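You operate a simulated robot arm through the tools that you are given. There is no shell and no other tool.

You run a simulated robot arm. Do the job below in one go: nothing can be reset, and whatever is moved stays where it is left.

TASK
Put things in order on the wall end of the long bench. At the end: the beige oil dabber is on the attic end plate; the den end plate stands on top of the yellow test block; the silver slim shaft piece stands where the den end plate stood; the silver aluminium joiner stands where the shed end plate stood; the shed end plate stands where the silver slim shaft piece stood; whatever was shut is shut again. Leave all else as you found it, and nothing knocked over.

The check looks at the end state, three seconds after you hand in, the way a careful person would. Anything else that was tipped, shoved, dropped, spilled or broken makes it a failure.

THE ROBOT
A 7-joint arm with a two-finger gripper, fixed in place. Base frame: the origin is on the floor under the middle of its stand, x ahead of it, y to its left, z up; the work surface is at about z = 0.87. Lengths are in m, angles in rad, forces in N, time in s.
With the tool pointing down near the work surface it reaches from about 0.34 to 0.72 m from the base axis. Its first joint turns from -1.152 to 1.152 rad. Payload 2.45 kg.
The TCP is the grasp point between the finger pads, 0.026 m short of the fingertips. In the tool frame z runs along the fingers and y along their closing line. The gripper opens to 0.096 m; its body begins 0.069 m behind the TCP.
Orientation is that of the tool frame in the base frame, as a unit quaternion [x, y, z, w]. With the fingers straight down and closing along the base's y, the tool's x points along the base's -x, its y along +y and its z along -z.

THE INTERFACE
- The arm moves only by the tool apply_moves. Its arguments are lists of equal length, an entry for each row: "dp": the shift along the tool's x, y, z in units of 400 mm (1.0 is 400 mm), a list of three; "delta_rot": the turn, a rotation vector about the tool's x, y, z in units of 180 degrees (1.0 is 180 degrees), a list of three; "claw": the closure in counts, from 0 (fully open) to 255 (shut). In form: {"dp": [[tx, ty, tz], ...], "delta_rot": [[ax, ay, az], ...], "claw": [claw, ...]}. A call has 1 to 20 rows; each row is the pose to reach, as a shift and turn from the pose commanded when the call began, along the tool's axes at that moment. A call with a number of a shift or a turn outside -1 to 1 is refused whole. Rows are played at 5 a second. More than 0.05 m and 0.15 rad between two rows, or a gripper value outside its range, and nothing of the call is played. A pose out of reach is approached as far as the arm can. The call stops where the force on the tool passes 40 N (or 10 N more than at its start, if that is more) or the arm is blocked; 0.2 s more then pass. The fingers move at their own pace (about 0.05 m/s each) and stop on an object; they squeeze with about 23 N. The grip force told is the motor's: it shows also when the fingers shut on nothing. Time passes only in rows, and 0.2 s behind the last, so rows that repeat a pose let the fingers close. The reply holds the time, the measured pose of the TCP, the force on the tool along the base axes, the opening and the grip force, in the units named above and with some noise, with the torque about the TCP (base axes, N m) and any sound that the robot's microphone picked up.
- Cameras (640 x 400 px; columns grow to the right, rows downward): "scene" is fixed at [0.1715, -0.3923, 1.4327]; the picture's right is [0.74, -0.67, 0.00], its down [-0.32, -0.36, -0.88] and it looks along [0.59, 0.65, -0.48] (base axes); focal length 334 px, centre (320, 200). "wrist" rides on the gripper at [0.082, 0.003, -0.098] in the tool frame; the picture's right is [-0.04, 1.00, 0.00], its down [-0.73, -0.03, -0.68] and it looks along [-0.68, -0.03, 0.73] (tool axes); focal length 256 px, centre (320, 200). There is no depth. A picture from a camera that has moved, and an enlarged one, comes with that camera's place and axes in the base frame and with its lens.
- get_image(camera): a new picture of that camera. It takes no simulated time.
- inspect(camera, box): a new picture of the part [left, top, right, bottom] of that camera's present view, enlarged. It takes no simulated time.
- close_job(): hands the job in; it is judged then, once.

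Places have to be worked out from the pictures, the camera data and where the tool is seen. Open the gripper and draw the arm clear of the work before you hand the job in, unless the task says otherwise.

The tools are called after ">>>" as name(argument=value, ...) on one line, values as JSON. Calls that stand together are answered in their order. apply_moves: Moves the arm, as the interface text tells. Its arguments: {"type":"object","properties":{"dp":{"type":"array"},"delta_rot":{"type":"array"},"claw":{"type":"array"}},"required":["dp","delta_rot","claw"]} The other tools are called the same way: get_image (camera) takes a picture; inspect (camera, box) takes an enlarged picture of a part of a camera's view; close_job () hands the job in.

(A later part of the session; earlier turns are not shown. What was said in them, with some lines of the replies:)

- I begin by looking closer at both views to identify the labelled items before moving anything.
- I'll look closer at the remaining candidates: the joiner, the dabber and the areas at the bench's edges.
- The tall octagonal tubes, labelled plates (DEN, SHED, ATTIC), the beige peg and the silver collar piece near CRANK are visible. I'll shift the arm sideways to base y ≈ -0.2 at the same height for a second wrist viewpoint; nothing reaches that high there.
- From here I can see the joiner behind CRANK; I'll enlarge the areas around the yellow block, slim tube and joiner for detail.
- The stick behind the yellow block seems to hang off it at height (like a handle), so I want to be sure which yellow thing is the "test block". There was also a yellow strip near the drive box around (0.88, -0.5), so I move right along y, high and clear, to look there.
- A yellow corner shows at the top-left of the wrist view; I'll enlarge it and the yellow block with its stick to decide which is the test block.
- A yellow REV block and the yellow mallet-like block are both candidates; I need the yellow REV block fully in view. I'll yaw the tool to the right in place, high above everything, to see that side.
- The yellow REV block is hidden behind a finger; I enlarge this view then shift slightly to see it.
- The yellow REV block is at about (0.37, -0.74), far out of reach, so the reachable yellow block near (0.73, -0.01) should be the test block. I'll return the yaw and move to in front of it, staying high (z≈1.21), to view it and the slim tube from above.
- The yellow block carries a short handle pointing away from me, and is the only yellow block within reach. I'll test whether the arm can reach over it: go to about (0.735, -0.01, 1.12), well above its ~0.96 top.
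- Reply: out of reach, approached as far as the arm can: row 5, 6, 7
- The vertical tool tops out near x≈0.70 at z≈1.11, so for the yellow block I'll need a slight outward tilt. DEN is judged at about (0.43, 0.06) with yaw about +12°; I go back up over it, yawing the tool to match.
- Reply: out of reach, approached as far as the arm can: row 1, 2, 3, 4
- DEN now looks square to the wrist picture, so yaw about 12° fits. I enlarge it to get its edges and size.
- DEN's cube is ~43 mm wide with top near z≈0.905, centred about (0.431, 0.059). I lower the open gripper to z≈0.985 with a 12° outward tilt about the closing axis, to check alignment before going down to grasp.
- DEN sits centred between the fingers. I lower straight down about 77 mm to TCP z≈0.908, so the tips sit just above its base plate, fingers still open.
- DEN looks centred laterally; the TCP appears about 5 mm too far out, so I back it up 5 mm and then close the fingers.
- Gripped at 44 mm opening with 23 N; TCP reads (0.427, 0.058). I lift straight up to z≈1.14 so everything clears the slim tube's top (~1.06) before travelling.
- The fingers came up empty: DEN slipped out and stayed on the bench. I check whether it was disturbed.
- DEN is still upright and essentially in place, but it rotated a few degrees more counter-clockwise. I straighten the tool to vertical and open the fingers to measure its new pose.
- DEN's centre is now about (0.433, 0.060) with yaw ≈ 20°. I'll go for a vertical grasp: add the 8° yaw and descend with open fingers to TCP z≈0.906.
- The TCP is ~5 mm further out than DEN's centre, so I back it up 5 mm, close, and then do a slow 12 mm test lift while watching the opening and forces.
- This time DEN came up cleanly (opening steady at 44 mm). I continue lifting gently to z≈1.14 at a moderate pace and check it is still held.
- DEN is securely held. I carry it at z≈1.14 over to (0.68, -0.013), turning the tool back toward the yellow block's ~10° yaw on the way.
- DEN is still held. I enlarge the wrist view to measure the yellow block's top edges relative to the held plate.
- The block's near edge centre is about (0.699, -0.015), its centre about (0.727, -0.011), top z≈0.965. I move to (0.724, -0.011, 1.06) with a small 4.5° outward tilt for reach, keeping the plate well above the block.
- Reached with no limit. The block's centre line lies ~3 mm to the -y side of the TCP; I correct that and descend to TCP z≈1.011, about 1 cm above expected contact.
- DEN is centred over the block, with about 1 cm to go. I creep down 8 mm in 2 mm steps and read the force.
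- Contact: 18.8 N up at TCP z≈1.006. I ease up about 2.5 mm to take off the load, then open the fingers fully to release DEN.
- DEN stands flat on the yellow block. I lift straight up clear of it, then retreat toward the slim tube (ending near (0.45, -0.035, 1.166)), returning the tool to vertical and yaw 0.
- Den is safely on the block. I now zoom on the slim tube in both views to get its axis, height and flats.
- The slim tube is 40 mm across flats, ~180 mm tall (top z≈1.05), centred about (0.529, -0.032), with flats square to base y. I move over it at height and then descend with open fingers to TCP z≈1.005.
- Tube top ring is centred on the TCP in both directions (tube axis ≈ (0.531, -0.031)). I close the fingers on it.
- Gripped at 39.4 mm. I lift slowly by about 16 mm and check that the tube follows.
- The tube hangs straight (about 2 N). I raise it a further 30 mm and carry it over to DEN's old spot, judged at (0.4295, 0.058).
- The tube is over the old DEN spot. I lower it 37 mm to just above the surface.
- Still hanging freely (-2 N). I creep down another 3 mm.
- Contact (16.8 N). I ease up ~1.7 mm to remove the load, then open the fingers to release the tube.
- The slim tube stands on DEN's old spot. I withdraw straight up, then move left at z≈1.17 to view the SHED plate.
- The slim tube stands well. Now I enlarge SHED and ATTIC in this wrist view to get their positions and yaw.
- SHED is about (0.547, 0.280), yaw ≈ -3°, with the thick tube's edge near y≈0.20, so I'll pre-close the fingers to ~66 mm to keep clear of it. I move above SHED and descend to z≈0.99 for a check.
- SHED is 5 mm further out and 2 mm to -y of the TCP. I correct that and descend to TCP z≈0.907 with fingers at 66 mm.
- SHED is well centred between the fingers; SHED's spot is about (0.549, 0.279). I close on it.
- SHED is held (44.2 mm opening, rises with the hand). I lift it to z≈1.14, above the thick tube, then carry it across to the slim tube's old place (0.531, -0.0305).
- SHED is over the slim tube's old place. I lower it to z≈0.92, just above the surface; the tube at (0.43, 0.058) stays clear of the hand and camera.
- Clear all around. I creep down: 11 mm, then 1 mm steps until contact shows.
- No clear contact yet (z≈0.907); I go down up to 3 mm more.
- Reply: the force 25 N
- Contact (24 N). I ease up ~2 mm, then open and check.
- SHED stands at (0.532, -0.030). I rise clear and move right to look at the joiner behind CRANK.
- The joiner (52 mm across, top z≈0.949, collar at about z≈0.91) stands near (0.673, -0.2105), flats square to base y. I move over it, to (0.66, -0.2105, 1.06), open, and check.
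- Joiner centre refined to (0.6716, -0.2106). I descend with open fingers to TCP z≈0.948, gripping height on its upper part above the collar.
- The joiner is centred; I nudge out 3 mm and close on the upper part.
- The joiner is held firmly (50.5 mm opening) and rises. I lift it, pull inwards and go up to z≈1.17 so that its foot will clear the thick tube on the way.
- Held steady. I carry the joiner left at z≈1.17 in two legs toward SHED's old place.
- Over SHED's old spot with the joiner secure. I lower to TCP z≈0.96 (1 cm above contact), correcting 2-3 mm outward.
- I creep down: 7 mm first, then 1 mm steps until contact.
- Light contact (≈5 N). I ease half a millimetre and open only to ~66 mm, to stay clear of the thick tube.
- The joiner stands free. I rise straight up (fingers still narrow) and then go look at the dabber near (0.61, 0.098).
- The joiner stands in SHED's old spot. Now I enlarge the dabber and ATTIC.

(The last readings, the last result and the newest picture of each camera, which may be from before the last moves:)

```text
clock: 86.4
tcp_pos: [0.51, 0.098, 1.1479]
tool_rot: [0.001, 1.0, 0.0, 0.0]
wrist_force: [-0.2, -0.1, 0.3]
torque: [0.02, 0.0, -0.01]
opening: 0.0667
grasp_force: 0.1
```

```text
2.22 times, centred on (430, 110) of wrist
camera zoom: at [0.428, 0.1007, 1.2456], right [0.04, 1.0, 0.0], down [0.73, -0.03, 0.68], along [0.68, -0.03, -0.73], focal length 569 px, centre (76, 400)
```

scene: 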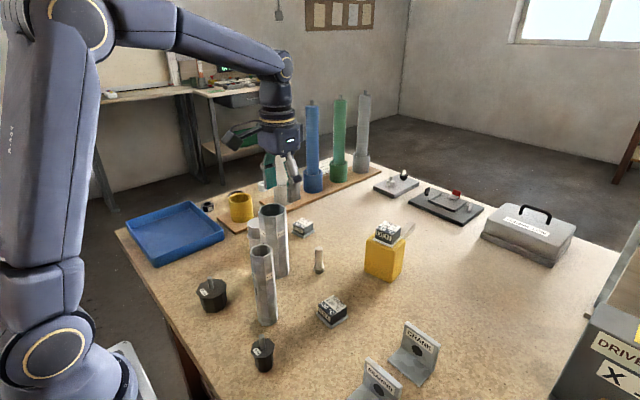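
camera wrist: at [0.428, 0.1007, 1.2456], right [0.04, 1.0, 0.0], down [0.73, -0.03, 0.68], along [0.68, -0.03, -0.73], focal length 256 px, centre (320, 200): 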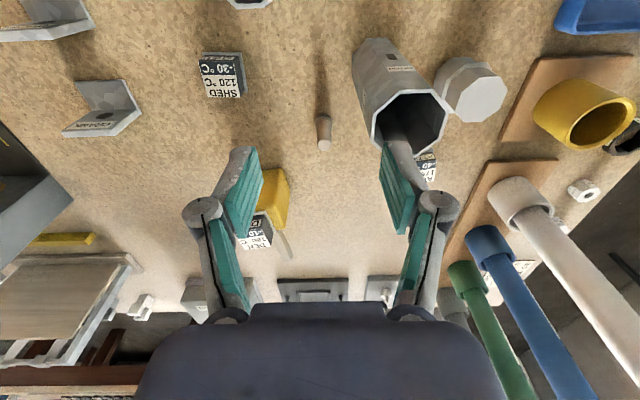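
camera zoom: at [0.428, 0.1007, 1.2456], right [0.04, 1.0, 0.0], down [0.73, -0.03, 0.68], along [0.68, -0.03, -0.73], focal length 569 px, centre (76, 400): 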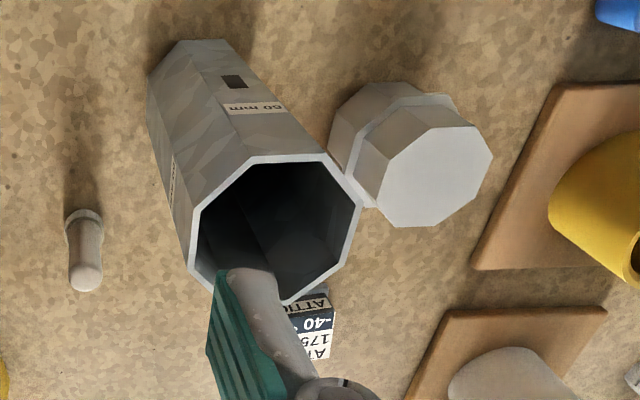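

The dabber's axis is about (0.6115, 0.0998), ~72 mm tall, handle ~20 mm thick. To clear the thick tube with palm and camera I'll use yaw +35°; I turn and move over it at z≈1.15, fingers at 66 mm.

>>> apply_moves(dp=[[-0.05, 0.001, 0], [-0.1, 0.002, 0], [-0.15, 0.003, 0], [-0.2, 0.004, 0], [-0.254, 0.005, 0], [-0.254, 0.005, 0]], delta_rot=[[0, 0, -0.04], [0, 0, -0.08], [0, 0, -0.12], [0, 0, -0.16], [0, 0, -0.1944], [0, 0, -0.1944]], claw=[78, 78, 78, 78, 78, 78])

>>> get_image(camera="wrist")

>>> get_image(camera="scene")

```text
clock: 87.8
tcp_pos: [0.6123, 0.1009, 1.1461]
tool_rot: [-0.301, 0.954, 0.001, 0.0]
wrist_force: [-0.1, -0.4, -0.7]
torque: [-0.02, -0.01, 0.02]
opening: 0.0666
grasp_force: 0.1
```

```text
taken
camera wrist: at [0.5428, 0.0563, 1.2449], right [-0.54, 0.84, 0.0], down [0.62, 0.4, 0.68], along [0.57, 0.37, -0.73], focal length 256 px, centre (320, 200)
```

wrist: 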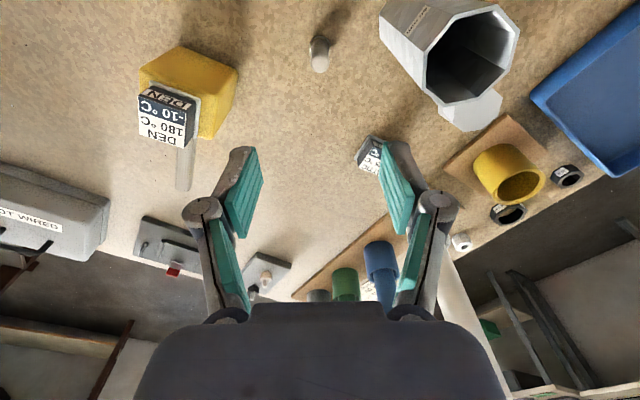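

```text
taken
```

scene: 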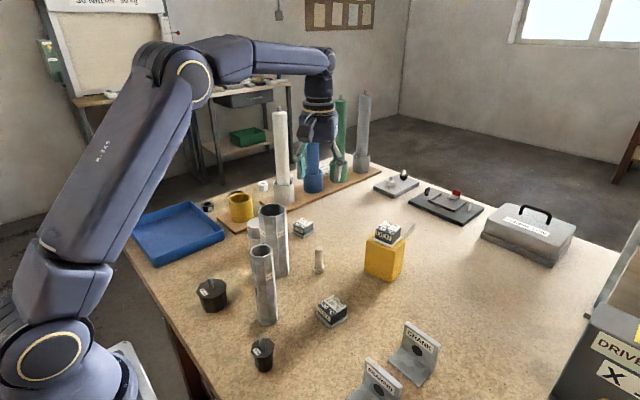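

Good clearance. I tilt 7° outward about the closing axis and lower to z≈1.016 for a close check of the dabber.

>>> apply_moves(dp=[[0, 0, 0.08], [0, 0, 0.16], [0, 0, 0.24], [0, 0, 0.325], [0, 0, 0.325]], delta_rot=[[0, -0.01, 0], [0, -0.02, 0], [0, -0.03, 0], [0, -0.0389, 0], [0, -0.0389, 0]], claw=[78, 78, 78, 78, 78])

>>> get_image(camera="wrist")

>>> inspect(camera="scene", box=[240, 150, 400, 300])

```text
clock: 89.0
tcp_pos: [0.6116, 0.1005, 1.0165]
tool_rot: [-0.299, 0.952, 0.018, 0.058]
wrist_force: [-0.1, 0.3, 0.1]
torque: [0.01, 0.01, 0.01]
opening: 0.0669
grasp_force: 0.1
```

```text
taken
camera wrist: at [0.5326, 0.0499, 1.1044], right [-0.54, 0.84, 0.01], down [0.55, 0.35, 0.76], along [0.64, 0.41, -0.65], focal length 256 px, centre (320, 200)
```

wrist: 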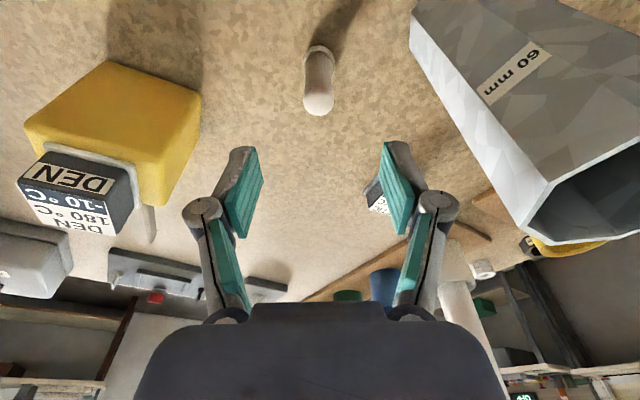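

```text
2.67 times, centred on (320, 225) of scene
camera zoom: at [0.1714, -0.3923, 1.4327], right [0.74, -0.67, 0.0], down [-0.32, -0.36, -0.88], along [0.59, 0.65, -0.48], focal length 890 px, centre (320, 133)
```

zoom: 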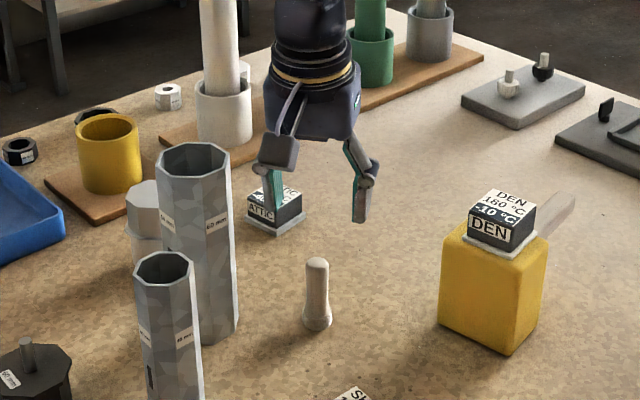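

The dabber is on the closing line. I lower straight down ~100 mm to TCP z≈0.916 around its handle.

>>> apply_moves(dp=[[0.0075, 0, 0.061], [0.015, 0, 0.122], [0.0225, 0, 0.183], [0.0305, 0, 0.248], [0.0305, 0, 0.248]], delta_rot=[[0, 0, 0], [0, 0, 0], [0, 0, 0], [0, 0, 0], [0, 0, 0]], claw=[78, 78, 78, 78, 78])

>>> get_image(camera="wrist")

>>> inspect(camera="scene", box=[260, 180, 380, 290])

```text
clock: 90.2
tcp_pos: [0.611, 0.1013, 0.9161]
tool_rot: [-0.3, 0.952, 0.018, 0.058]
wrist_force: [1.4, -0.2, 0.0]
torque: [-0.01, -0.01, -0.01]
opening: 0.0666
grasp_force: 0.1
```

```text
taken
camera wrist: at [0.5328, 0.0498, 1.0043], right [-0.54, 0.84, 0.0], down [0.55, 0.35, 0.76], along [0.64, 0.41, -0.65], focal length 256 px, centre (320, 200)
```

wrist: 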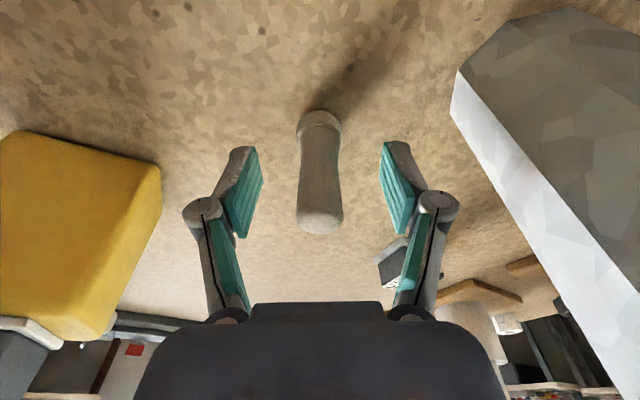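

```text
3.64 times, centred on (320, 235) of scene
camera zoom: at [0.1715, -0.3923, 1.4327], right [0.74, -0.67, 0.0], down [-0.32, -0.36, -0.88], along [0.59, 0.65, -0.48], focal length 1214 px, centre (320, 73)
```

zoom: 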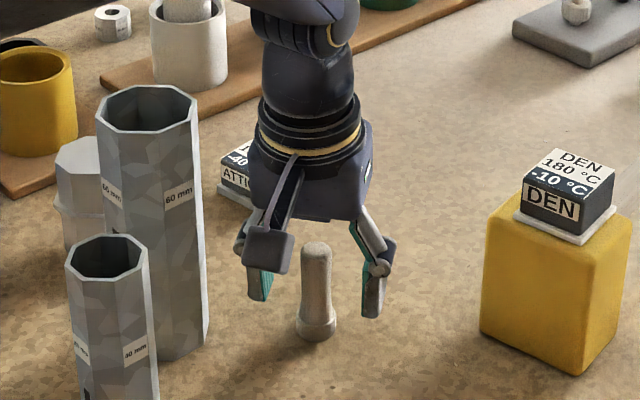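

The TCP lies on the dabber's axis. I close on the handle.

>>> apply_moves(dp=[[0, 0, 0], [0, 0, 0], [0, 0, 0], [0, 0, 0], [0, 0, 0], [0, 0, 0]], delta_rot=[[0, 0, 0], [0, 0, 0], [0, 0, 0], [0, 0, 0], [0, 0, 0], [0, 0, 0]], claw=[120, 160, 190, 255, 255, 255])

>>> get_image(camera="wrist")

>>> inspect(camera="scene", box=[260, 180, 380, 290])

```text
clock: 91.6
tcp_pos: [0.6124, 0.1007, 0.9171]
tool_rot: [-0.299, 0.952, 0.018, 0.058]
wrist_force: [0.3, 0.0, -0.3]
torque: [0.0, -0.03, -0.02]
opening: 0.0226
grasp_force: 22.9
```

```text
taken
camera wrist: at [0.5329, 0.0498, 1.0047], right [-0.54, 0.84, 0.0], down [0.55, 0.35, 0.76], along [0.64, 0.41, -0.65], focal length 256 px, centre (320, 200)
```

wrist: 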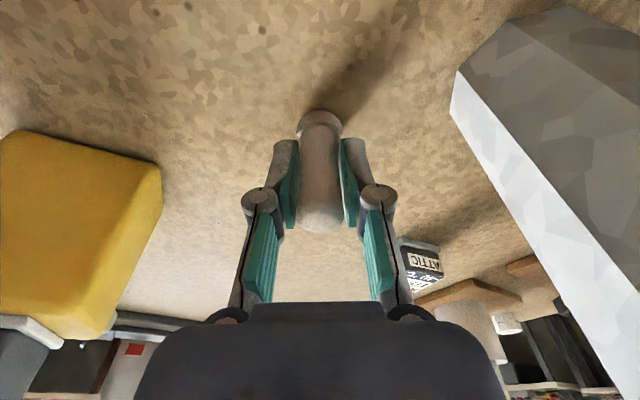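

```text
3.64 times, centred on (320, 235) of scene
camera zoom: at [0.1715, -0.3923, 1.4327], right [0.74, -0.67, 0.0], down [-0.32, -0.36, -0.88], along [0.59, 0.65, -0.48], focal length 1214 px, centre (320, 73)
```

zoom: 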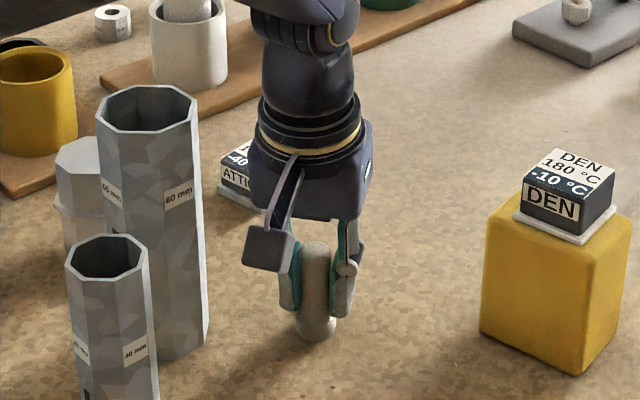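

Gripped at 22.6 mm. I lift slowly by 15 mm and verify.

>>> apply_moves(dp=[[-0.0009, 0, -0.0075], [-0.0018, 0, -0.015], [-0.0028, 0, -0.0225], [-0.0037, 0, -0.03], [-0.0046, 0, -0.0375], [-0.0046, 0, -0.0375]], delta_rot=[[0, 0, 0], [0, 0, 0], [0, 0, 0], [0, 0, 0], [0, 0, 0], [0, 0, 0]], claw=[255, 255, 255, 255, 255, 255])

>>> get_image(camera="wrist")

>>> inspect(camera="scene", box=[260, 180, 380, 290])

```text
clock: 93.0
tcp_pos: [0.6114, 0.1018, 0.9311]
tool_rot: [-0.299, 0.952, 0.018, 0.058]
wrist_force: [-0.2, 0.3, -0.8]
torque: [0.0, 0.0, 0.01]
opening: 0.0226
grasp_force: 23.6
```

```text
taken
camera wrist: at [0.5332, 0.0502, 1.0194], right [-0.54, 0.84, 0.01], down [0.55, 0.35, 0.76], along [0.64, 0.41, -0.65], focal length 256 px, centre (320, 200)
```

wrist: 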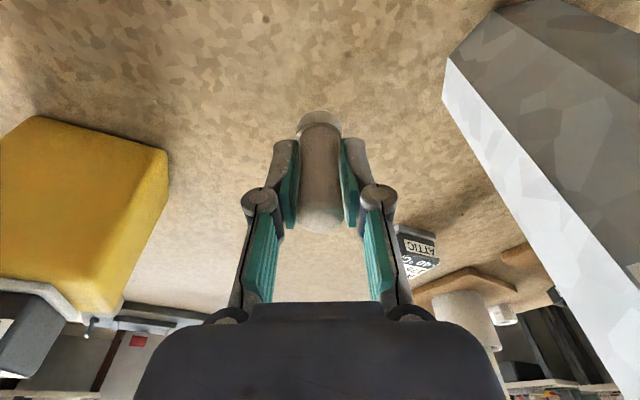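

```text
3.64 times, centred on (320, 235) of scene
camera zoom: at [0.1715, -0.3923, 1.4327], right [0.74, -0.67, 0.0], down [-0.32, -0.36, -0.88], along [0.59, 0.65, -0.48], focal length 1214 px, centre (320, 73)
```

zoom: 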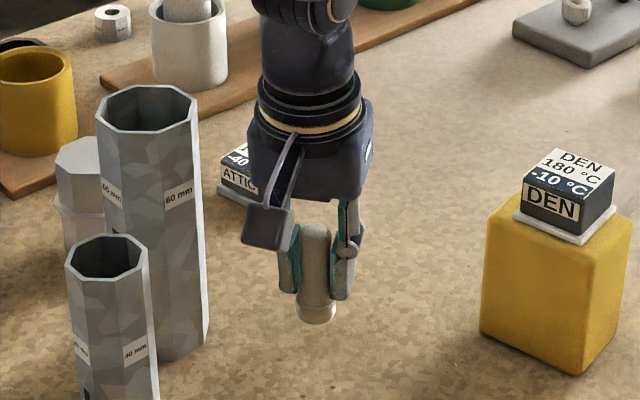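

The dabber hangs upright. I lift it to z≈1.06 and shift toward ATTIC to (0.63, 0.20) to measure ATTIC's position.

>>> apply_moves(dp=[[-0.01, 0, -0.08], [-0.02, 0, -0.161], [-0.03, 0, -0.242], [-0.0396, 0, -0.3226], [-0.085, 0.044, -0.317], [-0.131, 0.088, -0.311], [-0.177, 0.132, -0.306], [-0.2226, 0.176, -0.3], [-0.2226, 0.176, -0.3]], delta_rot=[[0, 0, 0], [0, 0, 0], [0, 0, 0], [0, 0, 0], [0, 0, 0], [0, 0, 0], [0, 0, 0], [0, 0, 0], [0, 0, 0]], claw=[255, 255, 255, 255, 255, 255, 255, 255, 255])

>>> get_image(camera="wrist")

>>> inspect(camera="wrist", box=[280, 60, 420, 200])

>>> inspect(camera="scene", box=[240, 150, 380, 290])

```text
clock: 95.0
tcp_pos: [0.6297, 0.2015, 1.0615]
tool_rot: [-0.299, 0.952, 0.019, 0.058]
wrist_force: [-0.2, 0.2, -1.2]
torque: [0.01, 0.0, 0.0]
opening: 0.0225
grasp_force: 23.6
```

```text
taken
camera wrist: at [0.5521, 0.1497, 1.1506], right [-0.54, 0.84, 0.0], down [0.55, 0.35, 0.76], along [0.64, 0.41, -0.65], focal length 256 px, centre (320, 200)
```

wrist: 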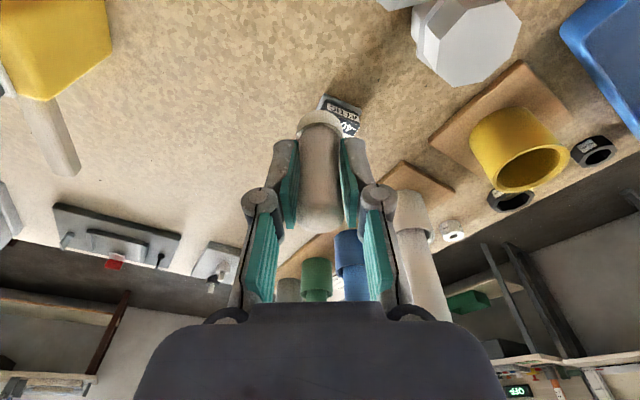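

```text
2.86 times, centred on (350, 130) of wrist
camera zoom: at [0.5521, 0.1497, 1.1506], right [-0.54, 0.84, 0.0], down [0.55, 0.35, 0.76], along [0.64, 0.41, -0.65], focal length 731 px, centre (234, 400)
```

zoom: 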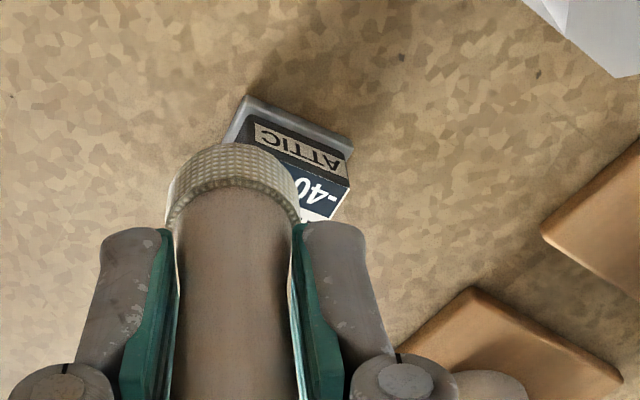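

```text
2.86 times, centred on (310, 220) of scene
camera zoom: at [0.1715, -0.3923, 1.4327], right [0.74, -0.67, 0.0], down [-0.32, -0.36, -0.88], along [0.59, 0.65, -0.48], focal length 954 px, centre (349, 143)
```

zoom: 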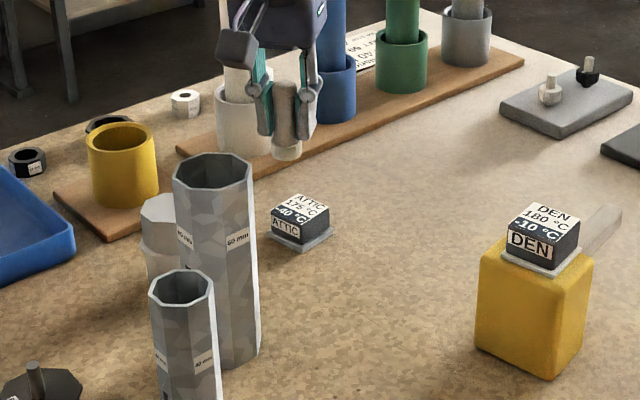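

ATTIC's centre works out at about (0.690, 0.257), yaw ≈ 4°, top z≈0.905. I move the dabber over toward it at (0.684, 0.2525, 1.015), keeping its foot ~6 cm above the plate.

>>> apply_moves(dp=[[-0.042, 0.0066, 0.034], [-0.085, 0.0133, 0.069], [-0.127, 0.02, 0.104], [-0.169, 0.0266, 0.138], [-0.169, 0.0266, 0.138]], delta_rot=[[0, 0, 0], [0, 0, 0], [0, 0, 0], [0, 0, 0], [0, 0, 0]], claw=[255, 255, 255, 255, 255])

>>> get_image(camera="wrist")

>>> inspect(camera="wrist", box=[250, 60, 400, 240])

>>> inspect(camera="scene", box=[240, 150, 380, 290])

```text
clock: 96.2
tcp_pos: [0.6859, 0.2532, 1.0136]
tool_rot: [-0.299, 0.952, 0.018, 0.057]
wrist_force: [0.3, 0.2, 0.3]
torque: [-0.03, -0.02, 0.02]
opening: 0.0226
grasp_force: 23.2
```

```text
taken
camera wrist: at [0.6083, 0.2021, 1.1011], right [-0.54, 0.84, 0.0], down [0.55, 0.35, 0.76], along [0.64, 0.41, -0.65], focal length 256 px, centre (320, 200)
```

wrist: 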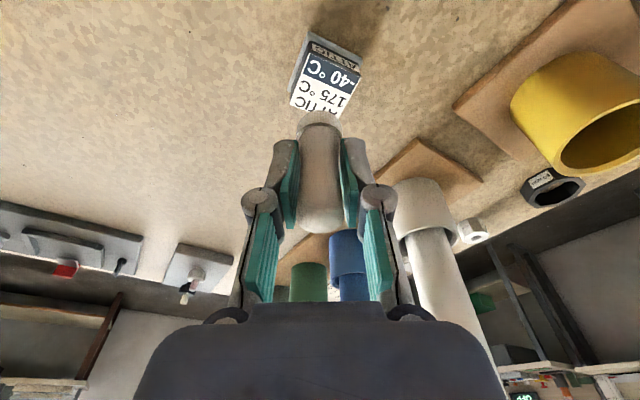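

```text
2.22 times, centred on (325, 150) of wrist
camera zoom: at [0.6083, 0.2021, 1.1011], right [-0.54, 0.84, 0.0], down [0.55, 0.35, 0.76], along [0.64, 0.41, -0.65], focal length 569 px, centre (309, 311)
```

zoom: 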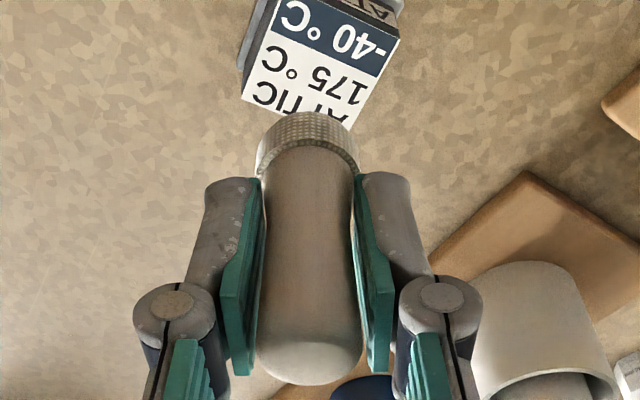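

```text
2.86 times, centred on (310, 220) of scene
camera zoom: at [0.1715, -0.3923, 1.4327], right [0.74, -0.67, 0.0], down [-0.32, -0.36, -0.88], along [0.59, 0.65, -0.48], focal length 954 px, centre (349, 143)
```

zoom: 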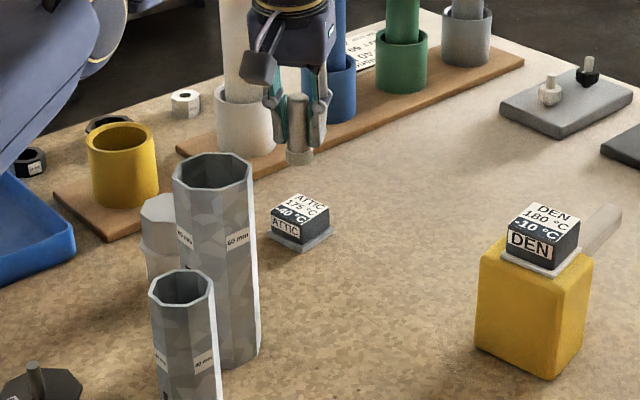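

I enlarge ATTIC's top face in this view to refine its centre relative to the dabber.

>>> inspect(camera="wrist", box=[270, 20, 390, 140])

```text
3.33 times, centred on (330, 80) of wrist
camera zoom: at [0.6083, 0.2021, 1.1011], right [-0.54, 0.84, 0.0], down [0.55, 0.35, 0.76], along [0.64, 0.41, -0.65], focal length 853 px, centre (287, 600)
```

zoom: 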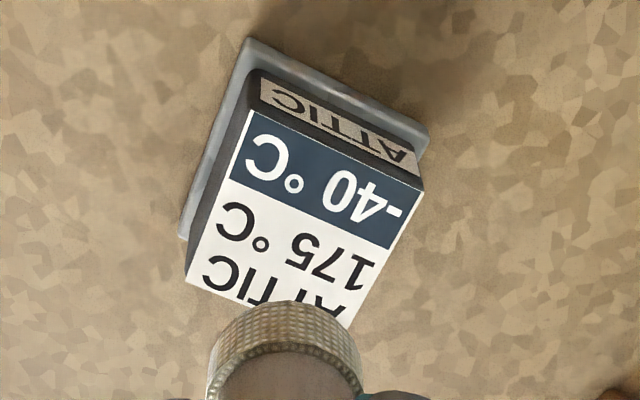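

ATTIC's top centre is about (0.6895, 0.2585). I correct the few millimetres and lower to TCP z≈0.965 (foot ~13 mm above the plate).

>>> apply_moves(dp=[[-0.005, 0.003, 0.04], [-0.004, 0.0057, 0.08], [-0.001, 0.0057, 0.1225], [-0.001, 0.0057, 0.1225]], delta_rot=[[0, 0, 0], [0, 0, 0], [0, 0, 0], [0, 0, 0]], claw=[255, 255, 255, 255])

>>> inspect(camera="wrist", box=[260, 60, 380, 180])

>>> inspect(camera="scene", box=[260, 170, 360, 260])

>>> get_image(camera="wrist")

```text
clock: 97.2
tcp_pos: [0.69, 0.2584, 0.9646]
tool_rot: [-0.299, 0.952, 0.018, 0.058]
wrist_force: [0.5, 0.2, -0.3]
torque: [0.02, 0.0, -0.01]
opening: 0.0224
grasp_force: 22.8
```

```text
3.33 times, centred on (320, 120) of wrist
camera zoom: at [0.611, 0.207, 1.0527], right [-0.54, 0.84, 0.0], down [0.55, 0.35, 0.76], along [0.64, 0.41, -0.65], focal length 853 px, centre (320, 467)
```

zoom: 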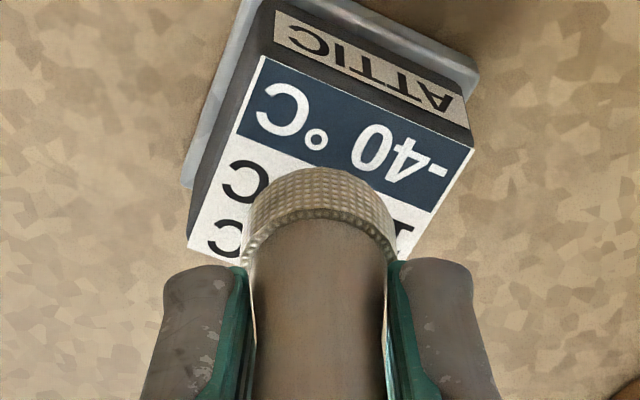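

```text
4.44 times, centred on (310, 215) of scene
camera zoom: at [0.1715, -0.3923, 1.4327], right [0.74, -0.67, 0.0], down [-0.32, -0.36, -0.88], along [0.59, 0.65, -0.48], focal length 1484 px, centre (364, 133)
```

zoom: 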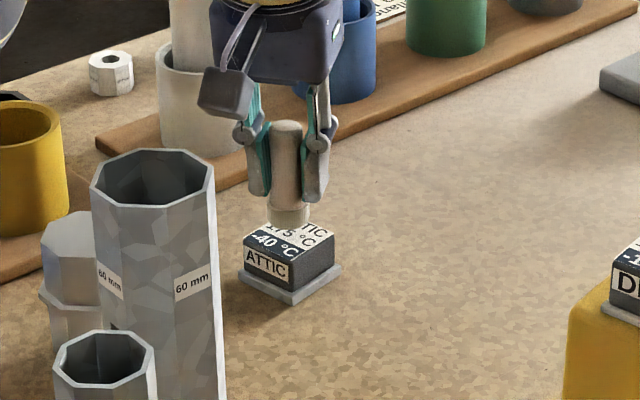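

```text
taken
camera wrist: at [0.611, 0.207, 1.0527], right [-0.54, 0.84, 0.0], down [0.55, 0.35, 0.76], along [0.64, 0.41, -0.65], focal length 256 px, centre (320, 200)
```

wrist: 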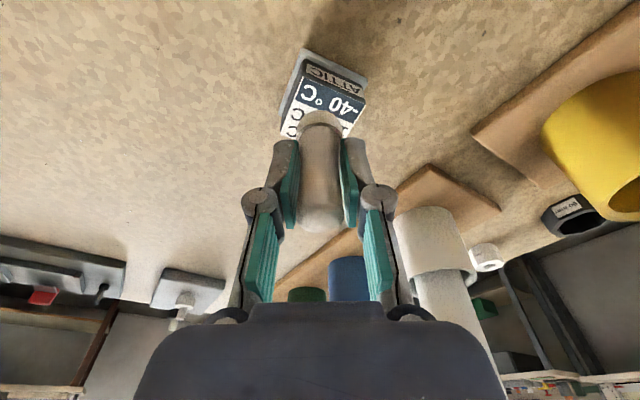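

The dabber is right over ATTIC's centre. I creep down 10 mm, then continue in 1 mm steps.

>>> apply_moves(dp=[[0.001, 0, 0.0083], [0.002, 0, 0.0166], [0.003, 0, 0.0248], [0.003, 0, 0.0248]], delta_rot=[[0, 0, 0], [0, 0, 0], [0, 0, 0], [0, 0, 0]], claw=[255, 255, 255, 255])

>>> apply_moves(dp=[[0.0003, 0, 0.0025], [0.0006, 0, 0.005], [0.0006, 0, 0.005]], delta_rot=[[0, 0, 0], [0, 0, 0], [0, 0, 0]], claw=[255, 255, 255])

>>> inspect(camera="scene", box=[260, 170, 360, 260])

```text
clock: 98.2
tcp_pos: [0.6898, 0.2572, 0.9558]
tool_rot: [-0.299, 0.952, 0.018, 0.058]
wrist_force: [-0.3, 0.5, -0.8]
torque: [0.01, -0.02, 0.0]
opening: 0.0226
grasp_force: 23.1
```

```text
clock: 99.0
tcp_pos: [0.69, 0.2576, 0.9532]
tool_rot: [-0.299, 0.952, 0.018, 0.058]
wrist_force: [0.6, -0.3, -0.6]
torque: [-0.01, 0.03, 0.03]
opening: 0.0228
grasp_force: 23.0
```

```text
4.44 times, centred on (310, 215) of scene
camera zoom: at [0.1715, -0.3923, 1.4327], right [0.74, -0.67, 0.0], down [-0.32, -0.36, -0.88], along [0.59, 0.65, -0.48], focal length 1484 px, centre (364, 133)
```

zoom: 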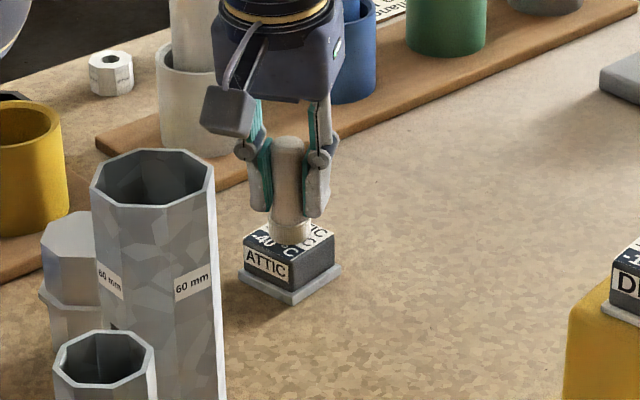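

Nearly there, no contact yet. Two more 1 mm steps.

>>> apply_moves(dp=[[0.0003, 0, 0.0025], [0.0005, 0, 0.0045], [0.0005, 0, 0.0045]], delta_rot=[[0, 0, 0], [0, 0, 0], [0, 0, 0]], claw=[255, 255, 255])

```text
clock: 99.8
tcp_pos: [0.6897, 0.2578, 0.9525]
tool_rot: [-0.299, 0.952, 0.018, 0.058]
wrist_force: [0.0, 0.7, -0.9]
torque: [0.0, 0.01, -0.05]
opening: 0.0227
grasp_force: 23.3
```

No contact yet (z≈0.952). I continue 1.5 mm.

>>> apply_moves(dp=[[0.0002, 0, 0.002], [0.0005, 0, 0.004], [0.0005, 0, 0.004]], delta_rot=[[0, 0, 0], [0, 0, 0], [0, 0, 0]], claw=[255, 255, 255])

```text
clock: 100.6
tcp_pos: [0.6889, 0.2581, 0.9498]
tool_rot: [-0.299, 0.952, 0.019, 0.057]
wrist_force: [0.4, 0.1, 0.2]
torque: [-0.01, 0.0, -0.02]
opening: 0.0224
grasp_force: 23.1
```

Force is beginning to change (about 0 N vs -0.8). One more small step.

>>> apply_moves(dp=[[0.0002, 0, 0.002], [0.0003, 0, 0.003], [0.0003, 0, 0.003]], delta_rot=[[0, 0, 0], [0, 0, 0], [0, 0, 0]], claw=[255, 255, 255])

>>> inspect(camera="scene", box=[270, 190, 340, 250])

```text
clock: 101.4
tcp_pos: [0.6896, 0.2568, 0.9496]
tool_rot: [-0.299, 0.952, 0.019, 0.059]
wrist_force: [-1.3, -1.8, 7.3]
torque: [-0.09, 0.12, 0.03]
opening: 0.0226
grasp_force: 23.0
```

```text
6.67 times, centred on (305, 220) of scene
camera zoom: at [0.1712, -0.3925, 1.4327], right [0.74, -0.67, 0.0], down [-0.32, -0.36, -0.88], along [0.59, 0.65, -0.48], focal length 2226 px, centre (420, 67)
```

zoom: 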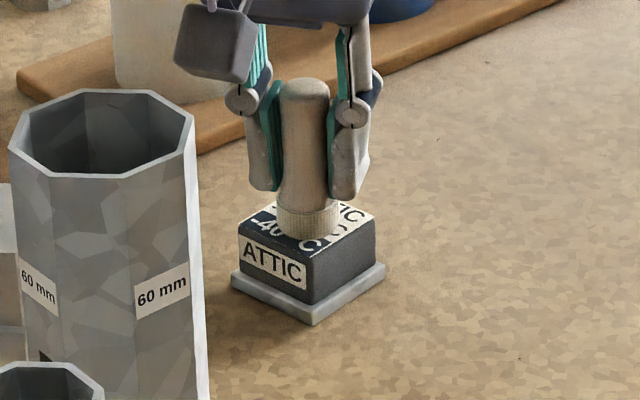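

Contact (7 N). The dabber stands at ATTIC's centre; I ease 0.5 mm and open the fingers.

>>> apply_moves(dp=[[-0.0002, 0, -0.0013], [-0.0002, 0, -0.0013], [-0.0002, 0, -0.0013], [-0.0002, 0, -0.0013], [-0.0002, 0, -0.0013], [-0.0002, 0, -0.0013]], delta_rot=[[0, 0, 0], [0, 0, 0], [0, 0, 0], [0, 0, 0], [0, 0, 0], [0, 0, 0]], claw=[255, 255, 180, 130, 78, 78])

>>> get_image(camera="wrist")

>>> inspect(camera="scene", box=[270, 190, 340, 250])

```text
clock: 102.8
tcp_pos: [0.6892, 0.2582, 0.9509]
tool_rot: [-0.299, 0.952, 0.018, 0.059]
wrist_force: [-0.1, 0.1, 0.7]
torque: [0.01, -0.02, -0.01]
opening: 0.0664
grasp_force: 0.2
```

```text
taken
camera wrist: at [0.6114, 0.2064, 1.038], right [-0.54, 0.84, 0.0], down [0.55, 0.35, 0.76], along [0.64, 0.41, -0.65], focal length 256 px, centre (320, 200)
```

wrist: 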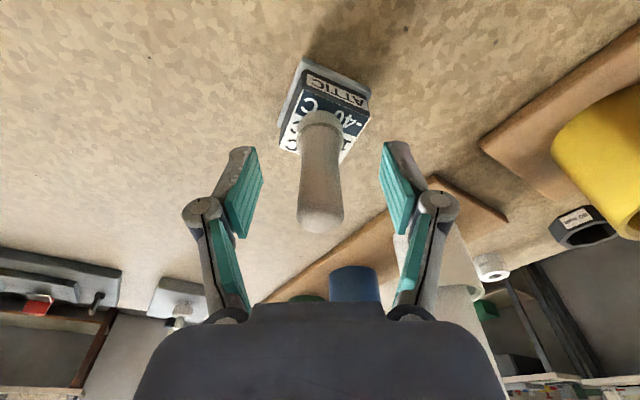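

```text
6.67 times, centred on (305, 220) of scene
camera zoom: at [0.1715, -0.3923, 1.4327], right [0.74, -0.67, 0.0], down [-0.32, -0.36, -0.88], along [0.59, 0.65, -0.48], focal length 2226 px, centre (420, 67)
```

zoom: 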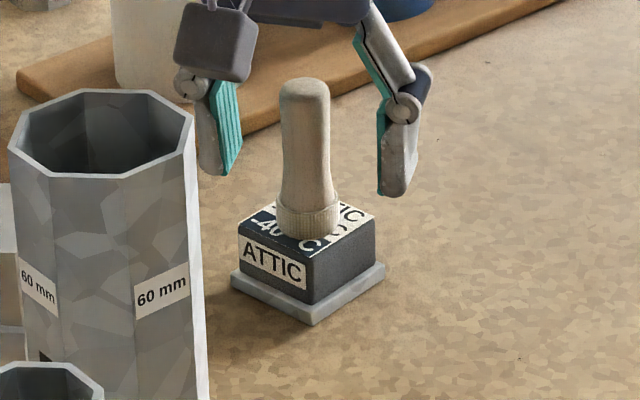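

The dabber stands upright on the ATTIC plate. I withdraw straight up past its top, then pull back inward and higher.

>>> apply_moves(dp=[[-0.0061, 0, -0.0496], [-0.0122, 0, -0.0992], [-0.0183, 0, -0.149], [-0.0244, 0, -0.199], [0.03, 0, -0.27], [0.085, 0, -0.33], [0.14, 0, -0.39], [0.195, 0, -0.45], [0.25, 0, -0.5], [0.25, 0, -0.5]], delta_rot=[[0, 0, 0], [0, 0, 0], [0, 0, 0], [0, 0, 0], [0, 0, 0], [0, 0, 0], [0, 0, 0], [0, 0, 0], [0, 0, 0], [0, 0, 0]], claw=[78, 78, 78, 78, 78, 78, 78, 78, 78, 78])

>>> get_image(camera="wrist")

>>> get_image(camera="scene")

```text
clock: 105.0
tcp_pos: [0.5876, 0.1863, 1.1369]
tool_rot: [-0.3, 0.952, 0.019, 0.058]
wrist_force: [0.1, 0.7, -0.2]
torque: [0.0, 0.02, 0.01]
opening: 0.0667
grasp_force: 0.1
```

```text
taken
camera wrist: at [0.5101, 0.1342, 1.2258], right [-0.54, 0.84, 0.01], down [0.55, 0.35, 0.76], along [0.64, 0.41, -0.65], focal length 256 px, centre (320, 200)
```

wrist: 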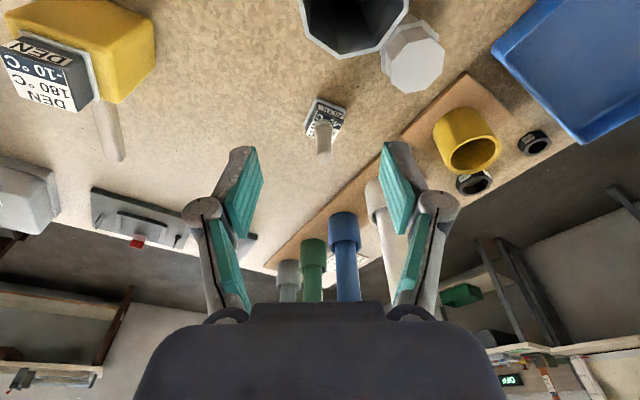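

```text
taken
```

scene: 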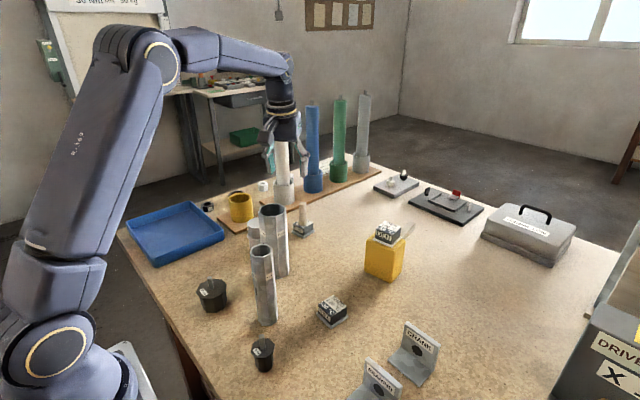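

All placed. I raise and return the arm to a parked pose near the start (vertical, open), clear above the tubes.

>>> apply_moves(dp=[[0.0, 0, -0.08], [0.08, -0.016, -0.16], [0.17, -0.035, -0.19], [0.26, -0.054, -0.2], [0.35, -0.073, -0.205], [0.44, -0.093, -0.21], [0.51, -0.108, -0.215], [0.5385, -0.114, -0.217], [0.5385, -0.114, -0.217]], delta_rot=[[0, 0, 0], [0.0015, 0.005, 0.025], [0.003, 0.01, 0.055], [0.005, 0.017, 0.085], [0.007, 0.023, 0.12], [0.009, 0.03, 0.155], [0.0118, 0.0377, 0.1932], [0.0118, 0.0377, 0.1932], [0.0118, 0.0377, 0.1932]], claw=[78, 78, 40, 0, 0, 0, 0, 0, 0])

>>> get_image(camera="wrist")

>>> get_image(camera="scene")

```text
clock: 107.0
tcp_pos: [0.4297, 0.0208, 1.1973]
tool_rot: [-0.001, 1.0, 0.0, 0.0]
wrist_force: [0.4, 0.6, 0.2]
torque: [-0.04, 0.01, -0.01]
opening: 0.096
grasp_force: 0.1
```

```text
taken
camera wrist: at [0.3481, 0.0223, 1.2948], right [0.04, 1.0, 0.0], down [0.73, -0.03, 0.68], along [0.68, -0.03, -0.73], focal length 256 px, centre (320, 200)
```

wrist: 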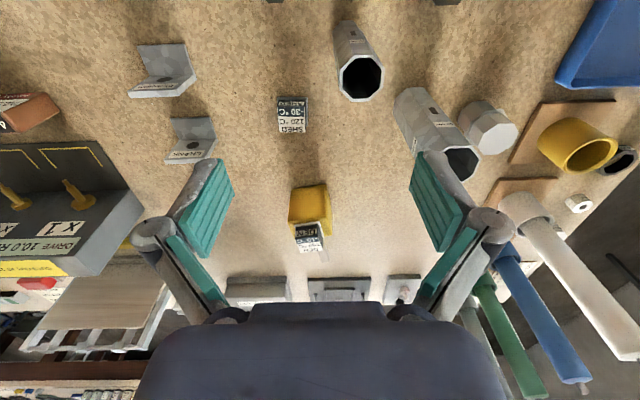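

```text
taken
```

scene: 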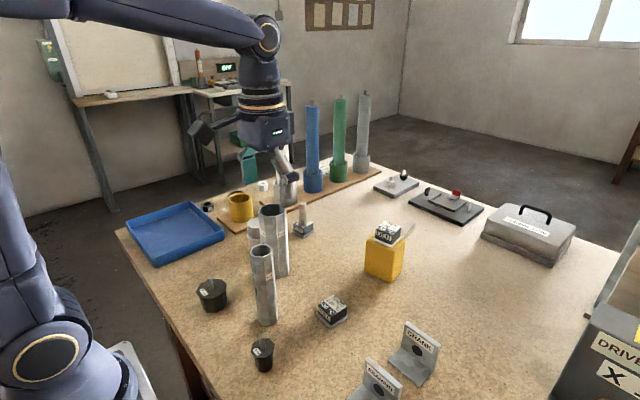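

Everything looks in place. As a last check I zoom in on the moved items and on the small nuts at the left, to be sure nothing else could be the "joiner".

>>> inspect(camera="scene", box=[180, 170, 330, 270])

>>> inspect(camera="wrist", box=[440, 80, 640, 240])

>>> inspect(camera="scene", box=[230, 220, 430, 380])

>>> inspect(camera="wrist", box=[240, 10, 540, 200])

```text
4.00 times, centred on (255, 220) of scene
camera zoom: at [0.1714, -0.3924, 1.4327], right [0.74, -0.67, 0.0], down [-0.32, -0.36, -0.88], along [0.59, 0.65, -0.48], focal length 1335 px, centre (580, 120)
```

zoom: 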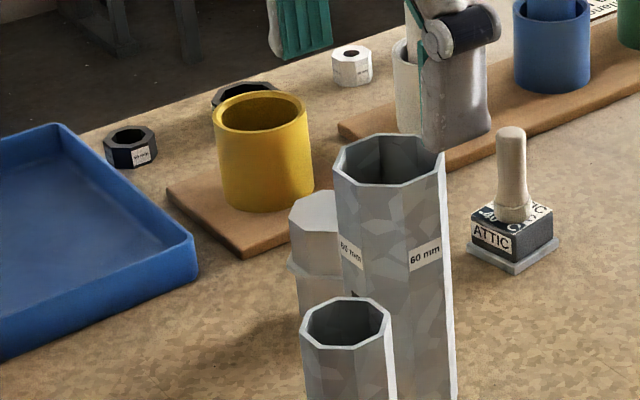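

```text
2.50 times, centred on (540, 160) of wrist
camera zoom: at [0.3481, 0.0223, 1.2948], right [0.04, 1.0, 0.0], down [0.73, -0.03, 0.68], along [0.68, -0.03, -0.73], focal length 640 px, centre (-230, 300)
```

zoom: 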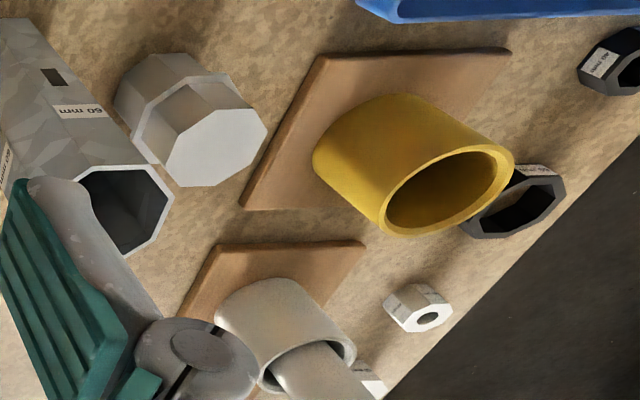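

```text
2.50 times, centred on (330, 300) of scene
camera zoom: at [0.1714, -0.3924, 1.4327], right [0.74, -0.67, 0.0], down [-0.32, -0.36, -0.88], along [0.59, 0.65, -0.48], focal length 835 px, centre (295, -50)
```

zoom: 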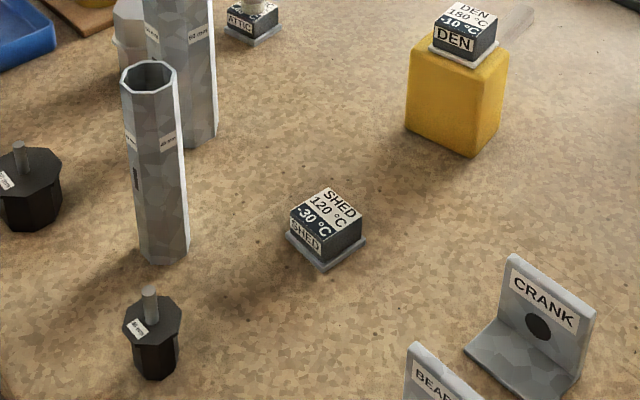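

```text
2.11 times, centred on (390, 105) of wrist
camera zoom: at [0.3481, 0.0223, 1.2948], right [0.04, 1.0, 0.0], down [0.73, -0.03, 0.68], along [0.68, -0.03, -0.73], focal length 539 px, centre (173, 400)
```

zoom: 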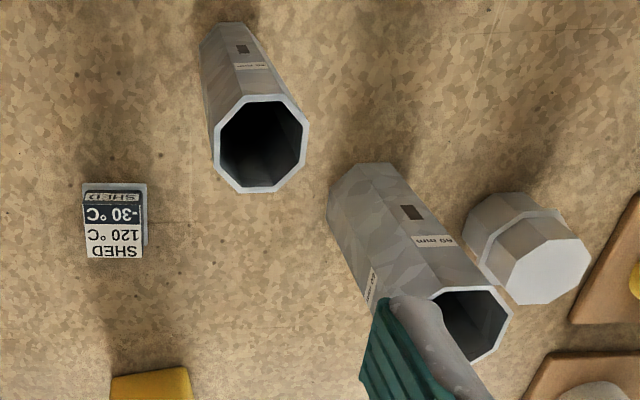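

The end state matches the task:
- The dabber is upright on ATTIC.
- DEN is on the yellow block.
- The slim tube is on DEN's old spot.
- SHED is where the slim tube stood.
- The silver joiner is where SHED stood.

I opened nothing, so nothing needed shutting again. The gripper is open and the arm is parked clear, so I hand the job in.

>>> close_job()

```text
The job is handed in.
```

The bench is set out as you asked, and I have handed the job in. The final pictures show every moved piece standing and nothing else shifted. I haven't been told the result of the check.

| Piece | Where it stands now |
|---|---|
| Beige oil dabber | Upright on the attic end plate, close to its centre |
| Den end plate | Flat on top of the yellow test block |
| Silver slim shaft piece | On the den end plate's old spot |
| Silver aluminium joiner | On the shed end plate's old spot |
| Shed end plate | On the slim shaft piece's old spot |

- **Slip:** my first grip on the den end plate slipped. It stayed upright and turned about 8 degrees on the bench. The second grip held, and I placed it without trouble.
- **Placement:** I worked out the old spots from the pictures, so positions could be off by a few millimetres.
- **Names I had to judge:** I took the yellow block with the short handle as the test block, because the other yellow objects were cups or out of reach. I took the solid eight-sided piece with a collar, which stood behind CRANK, as the joiner.
- **Shut items:** I opened nothing, so nothing needed shutting again.

The gripper is open and the arm is parked clear above the bench.
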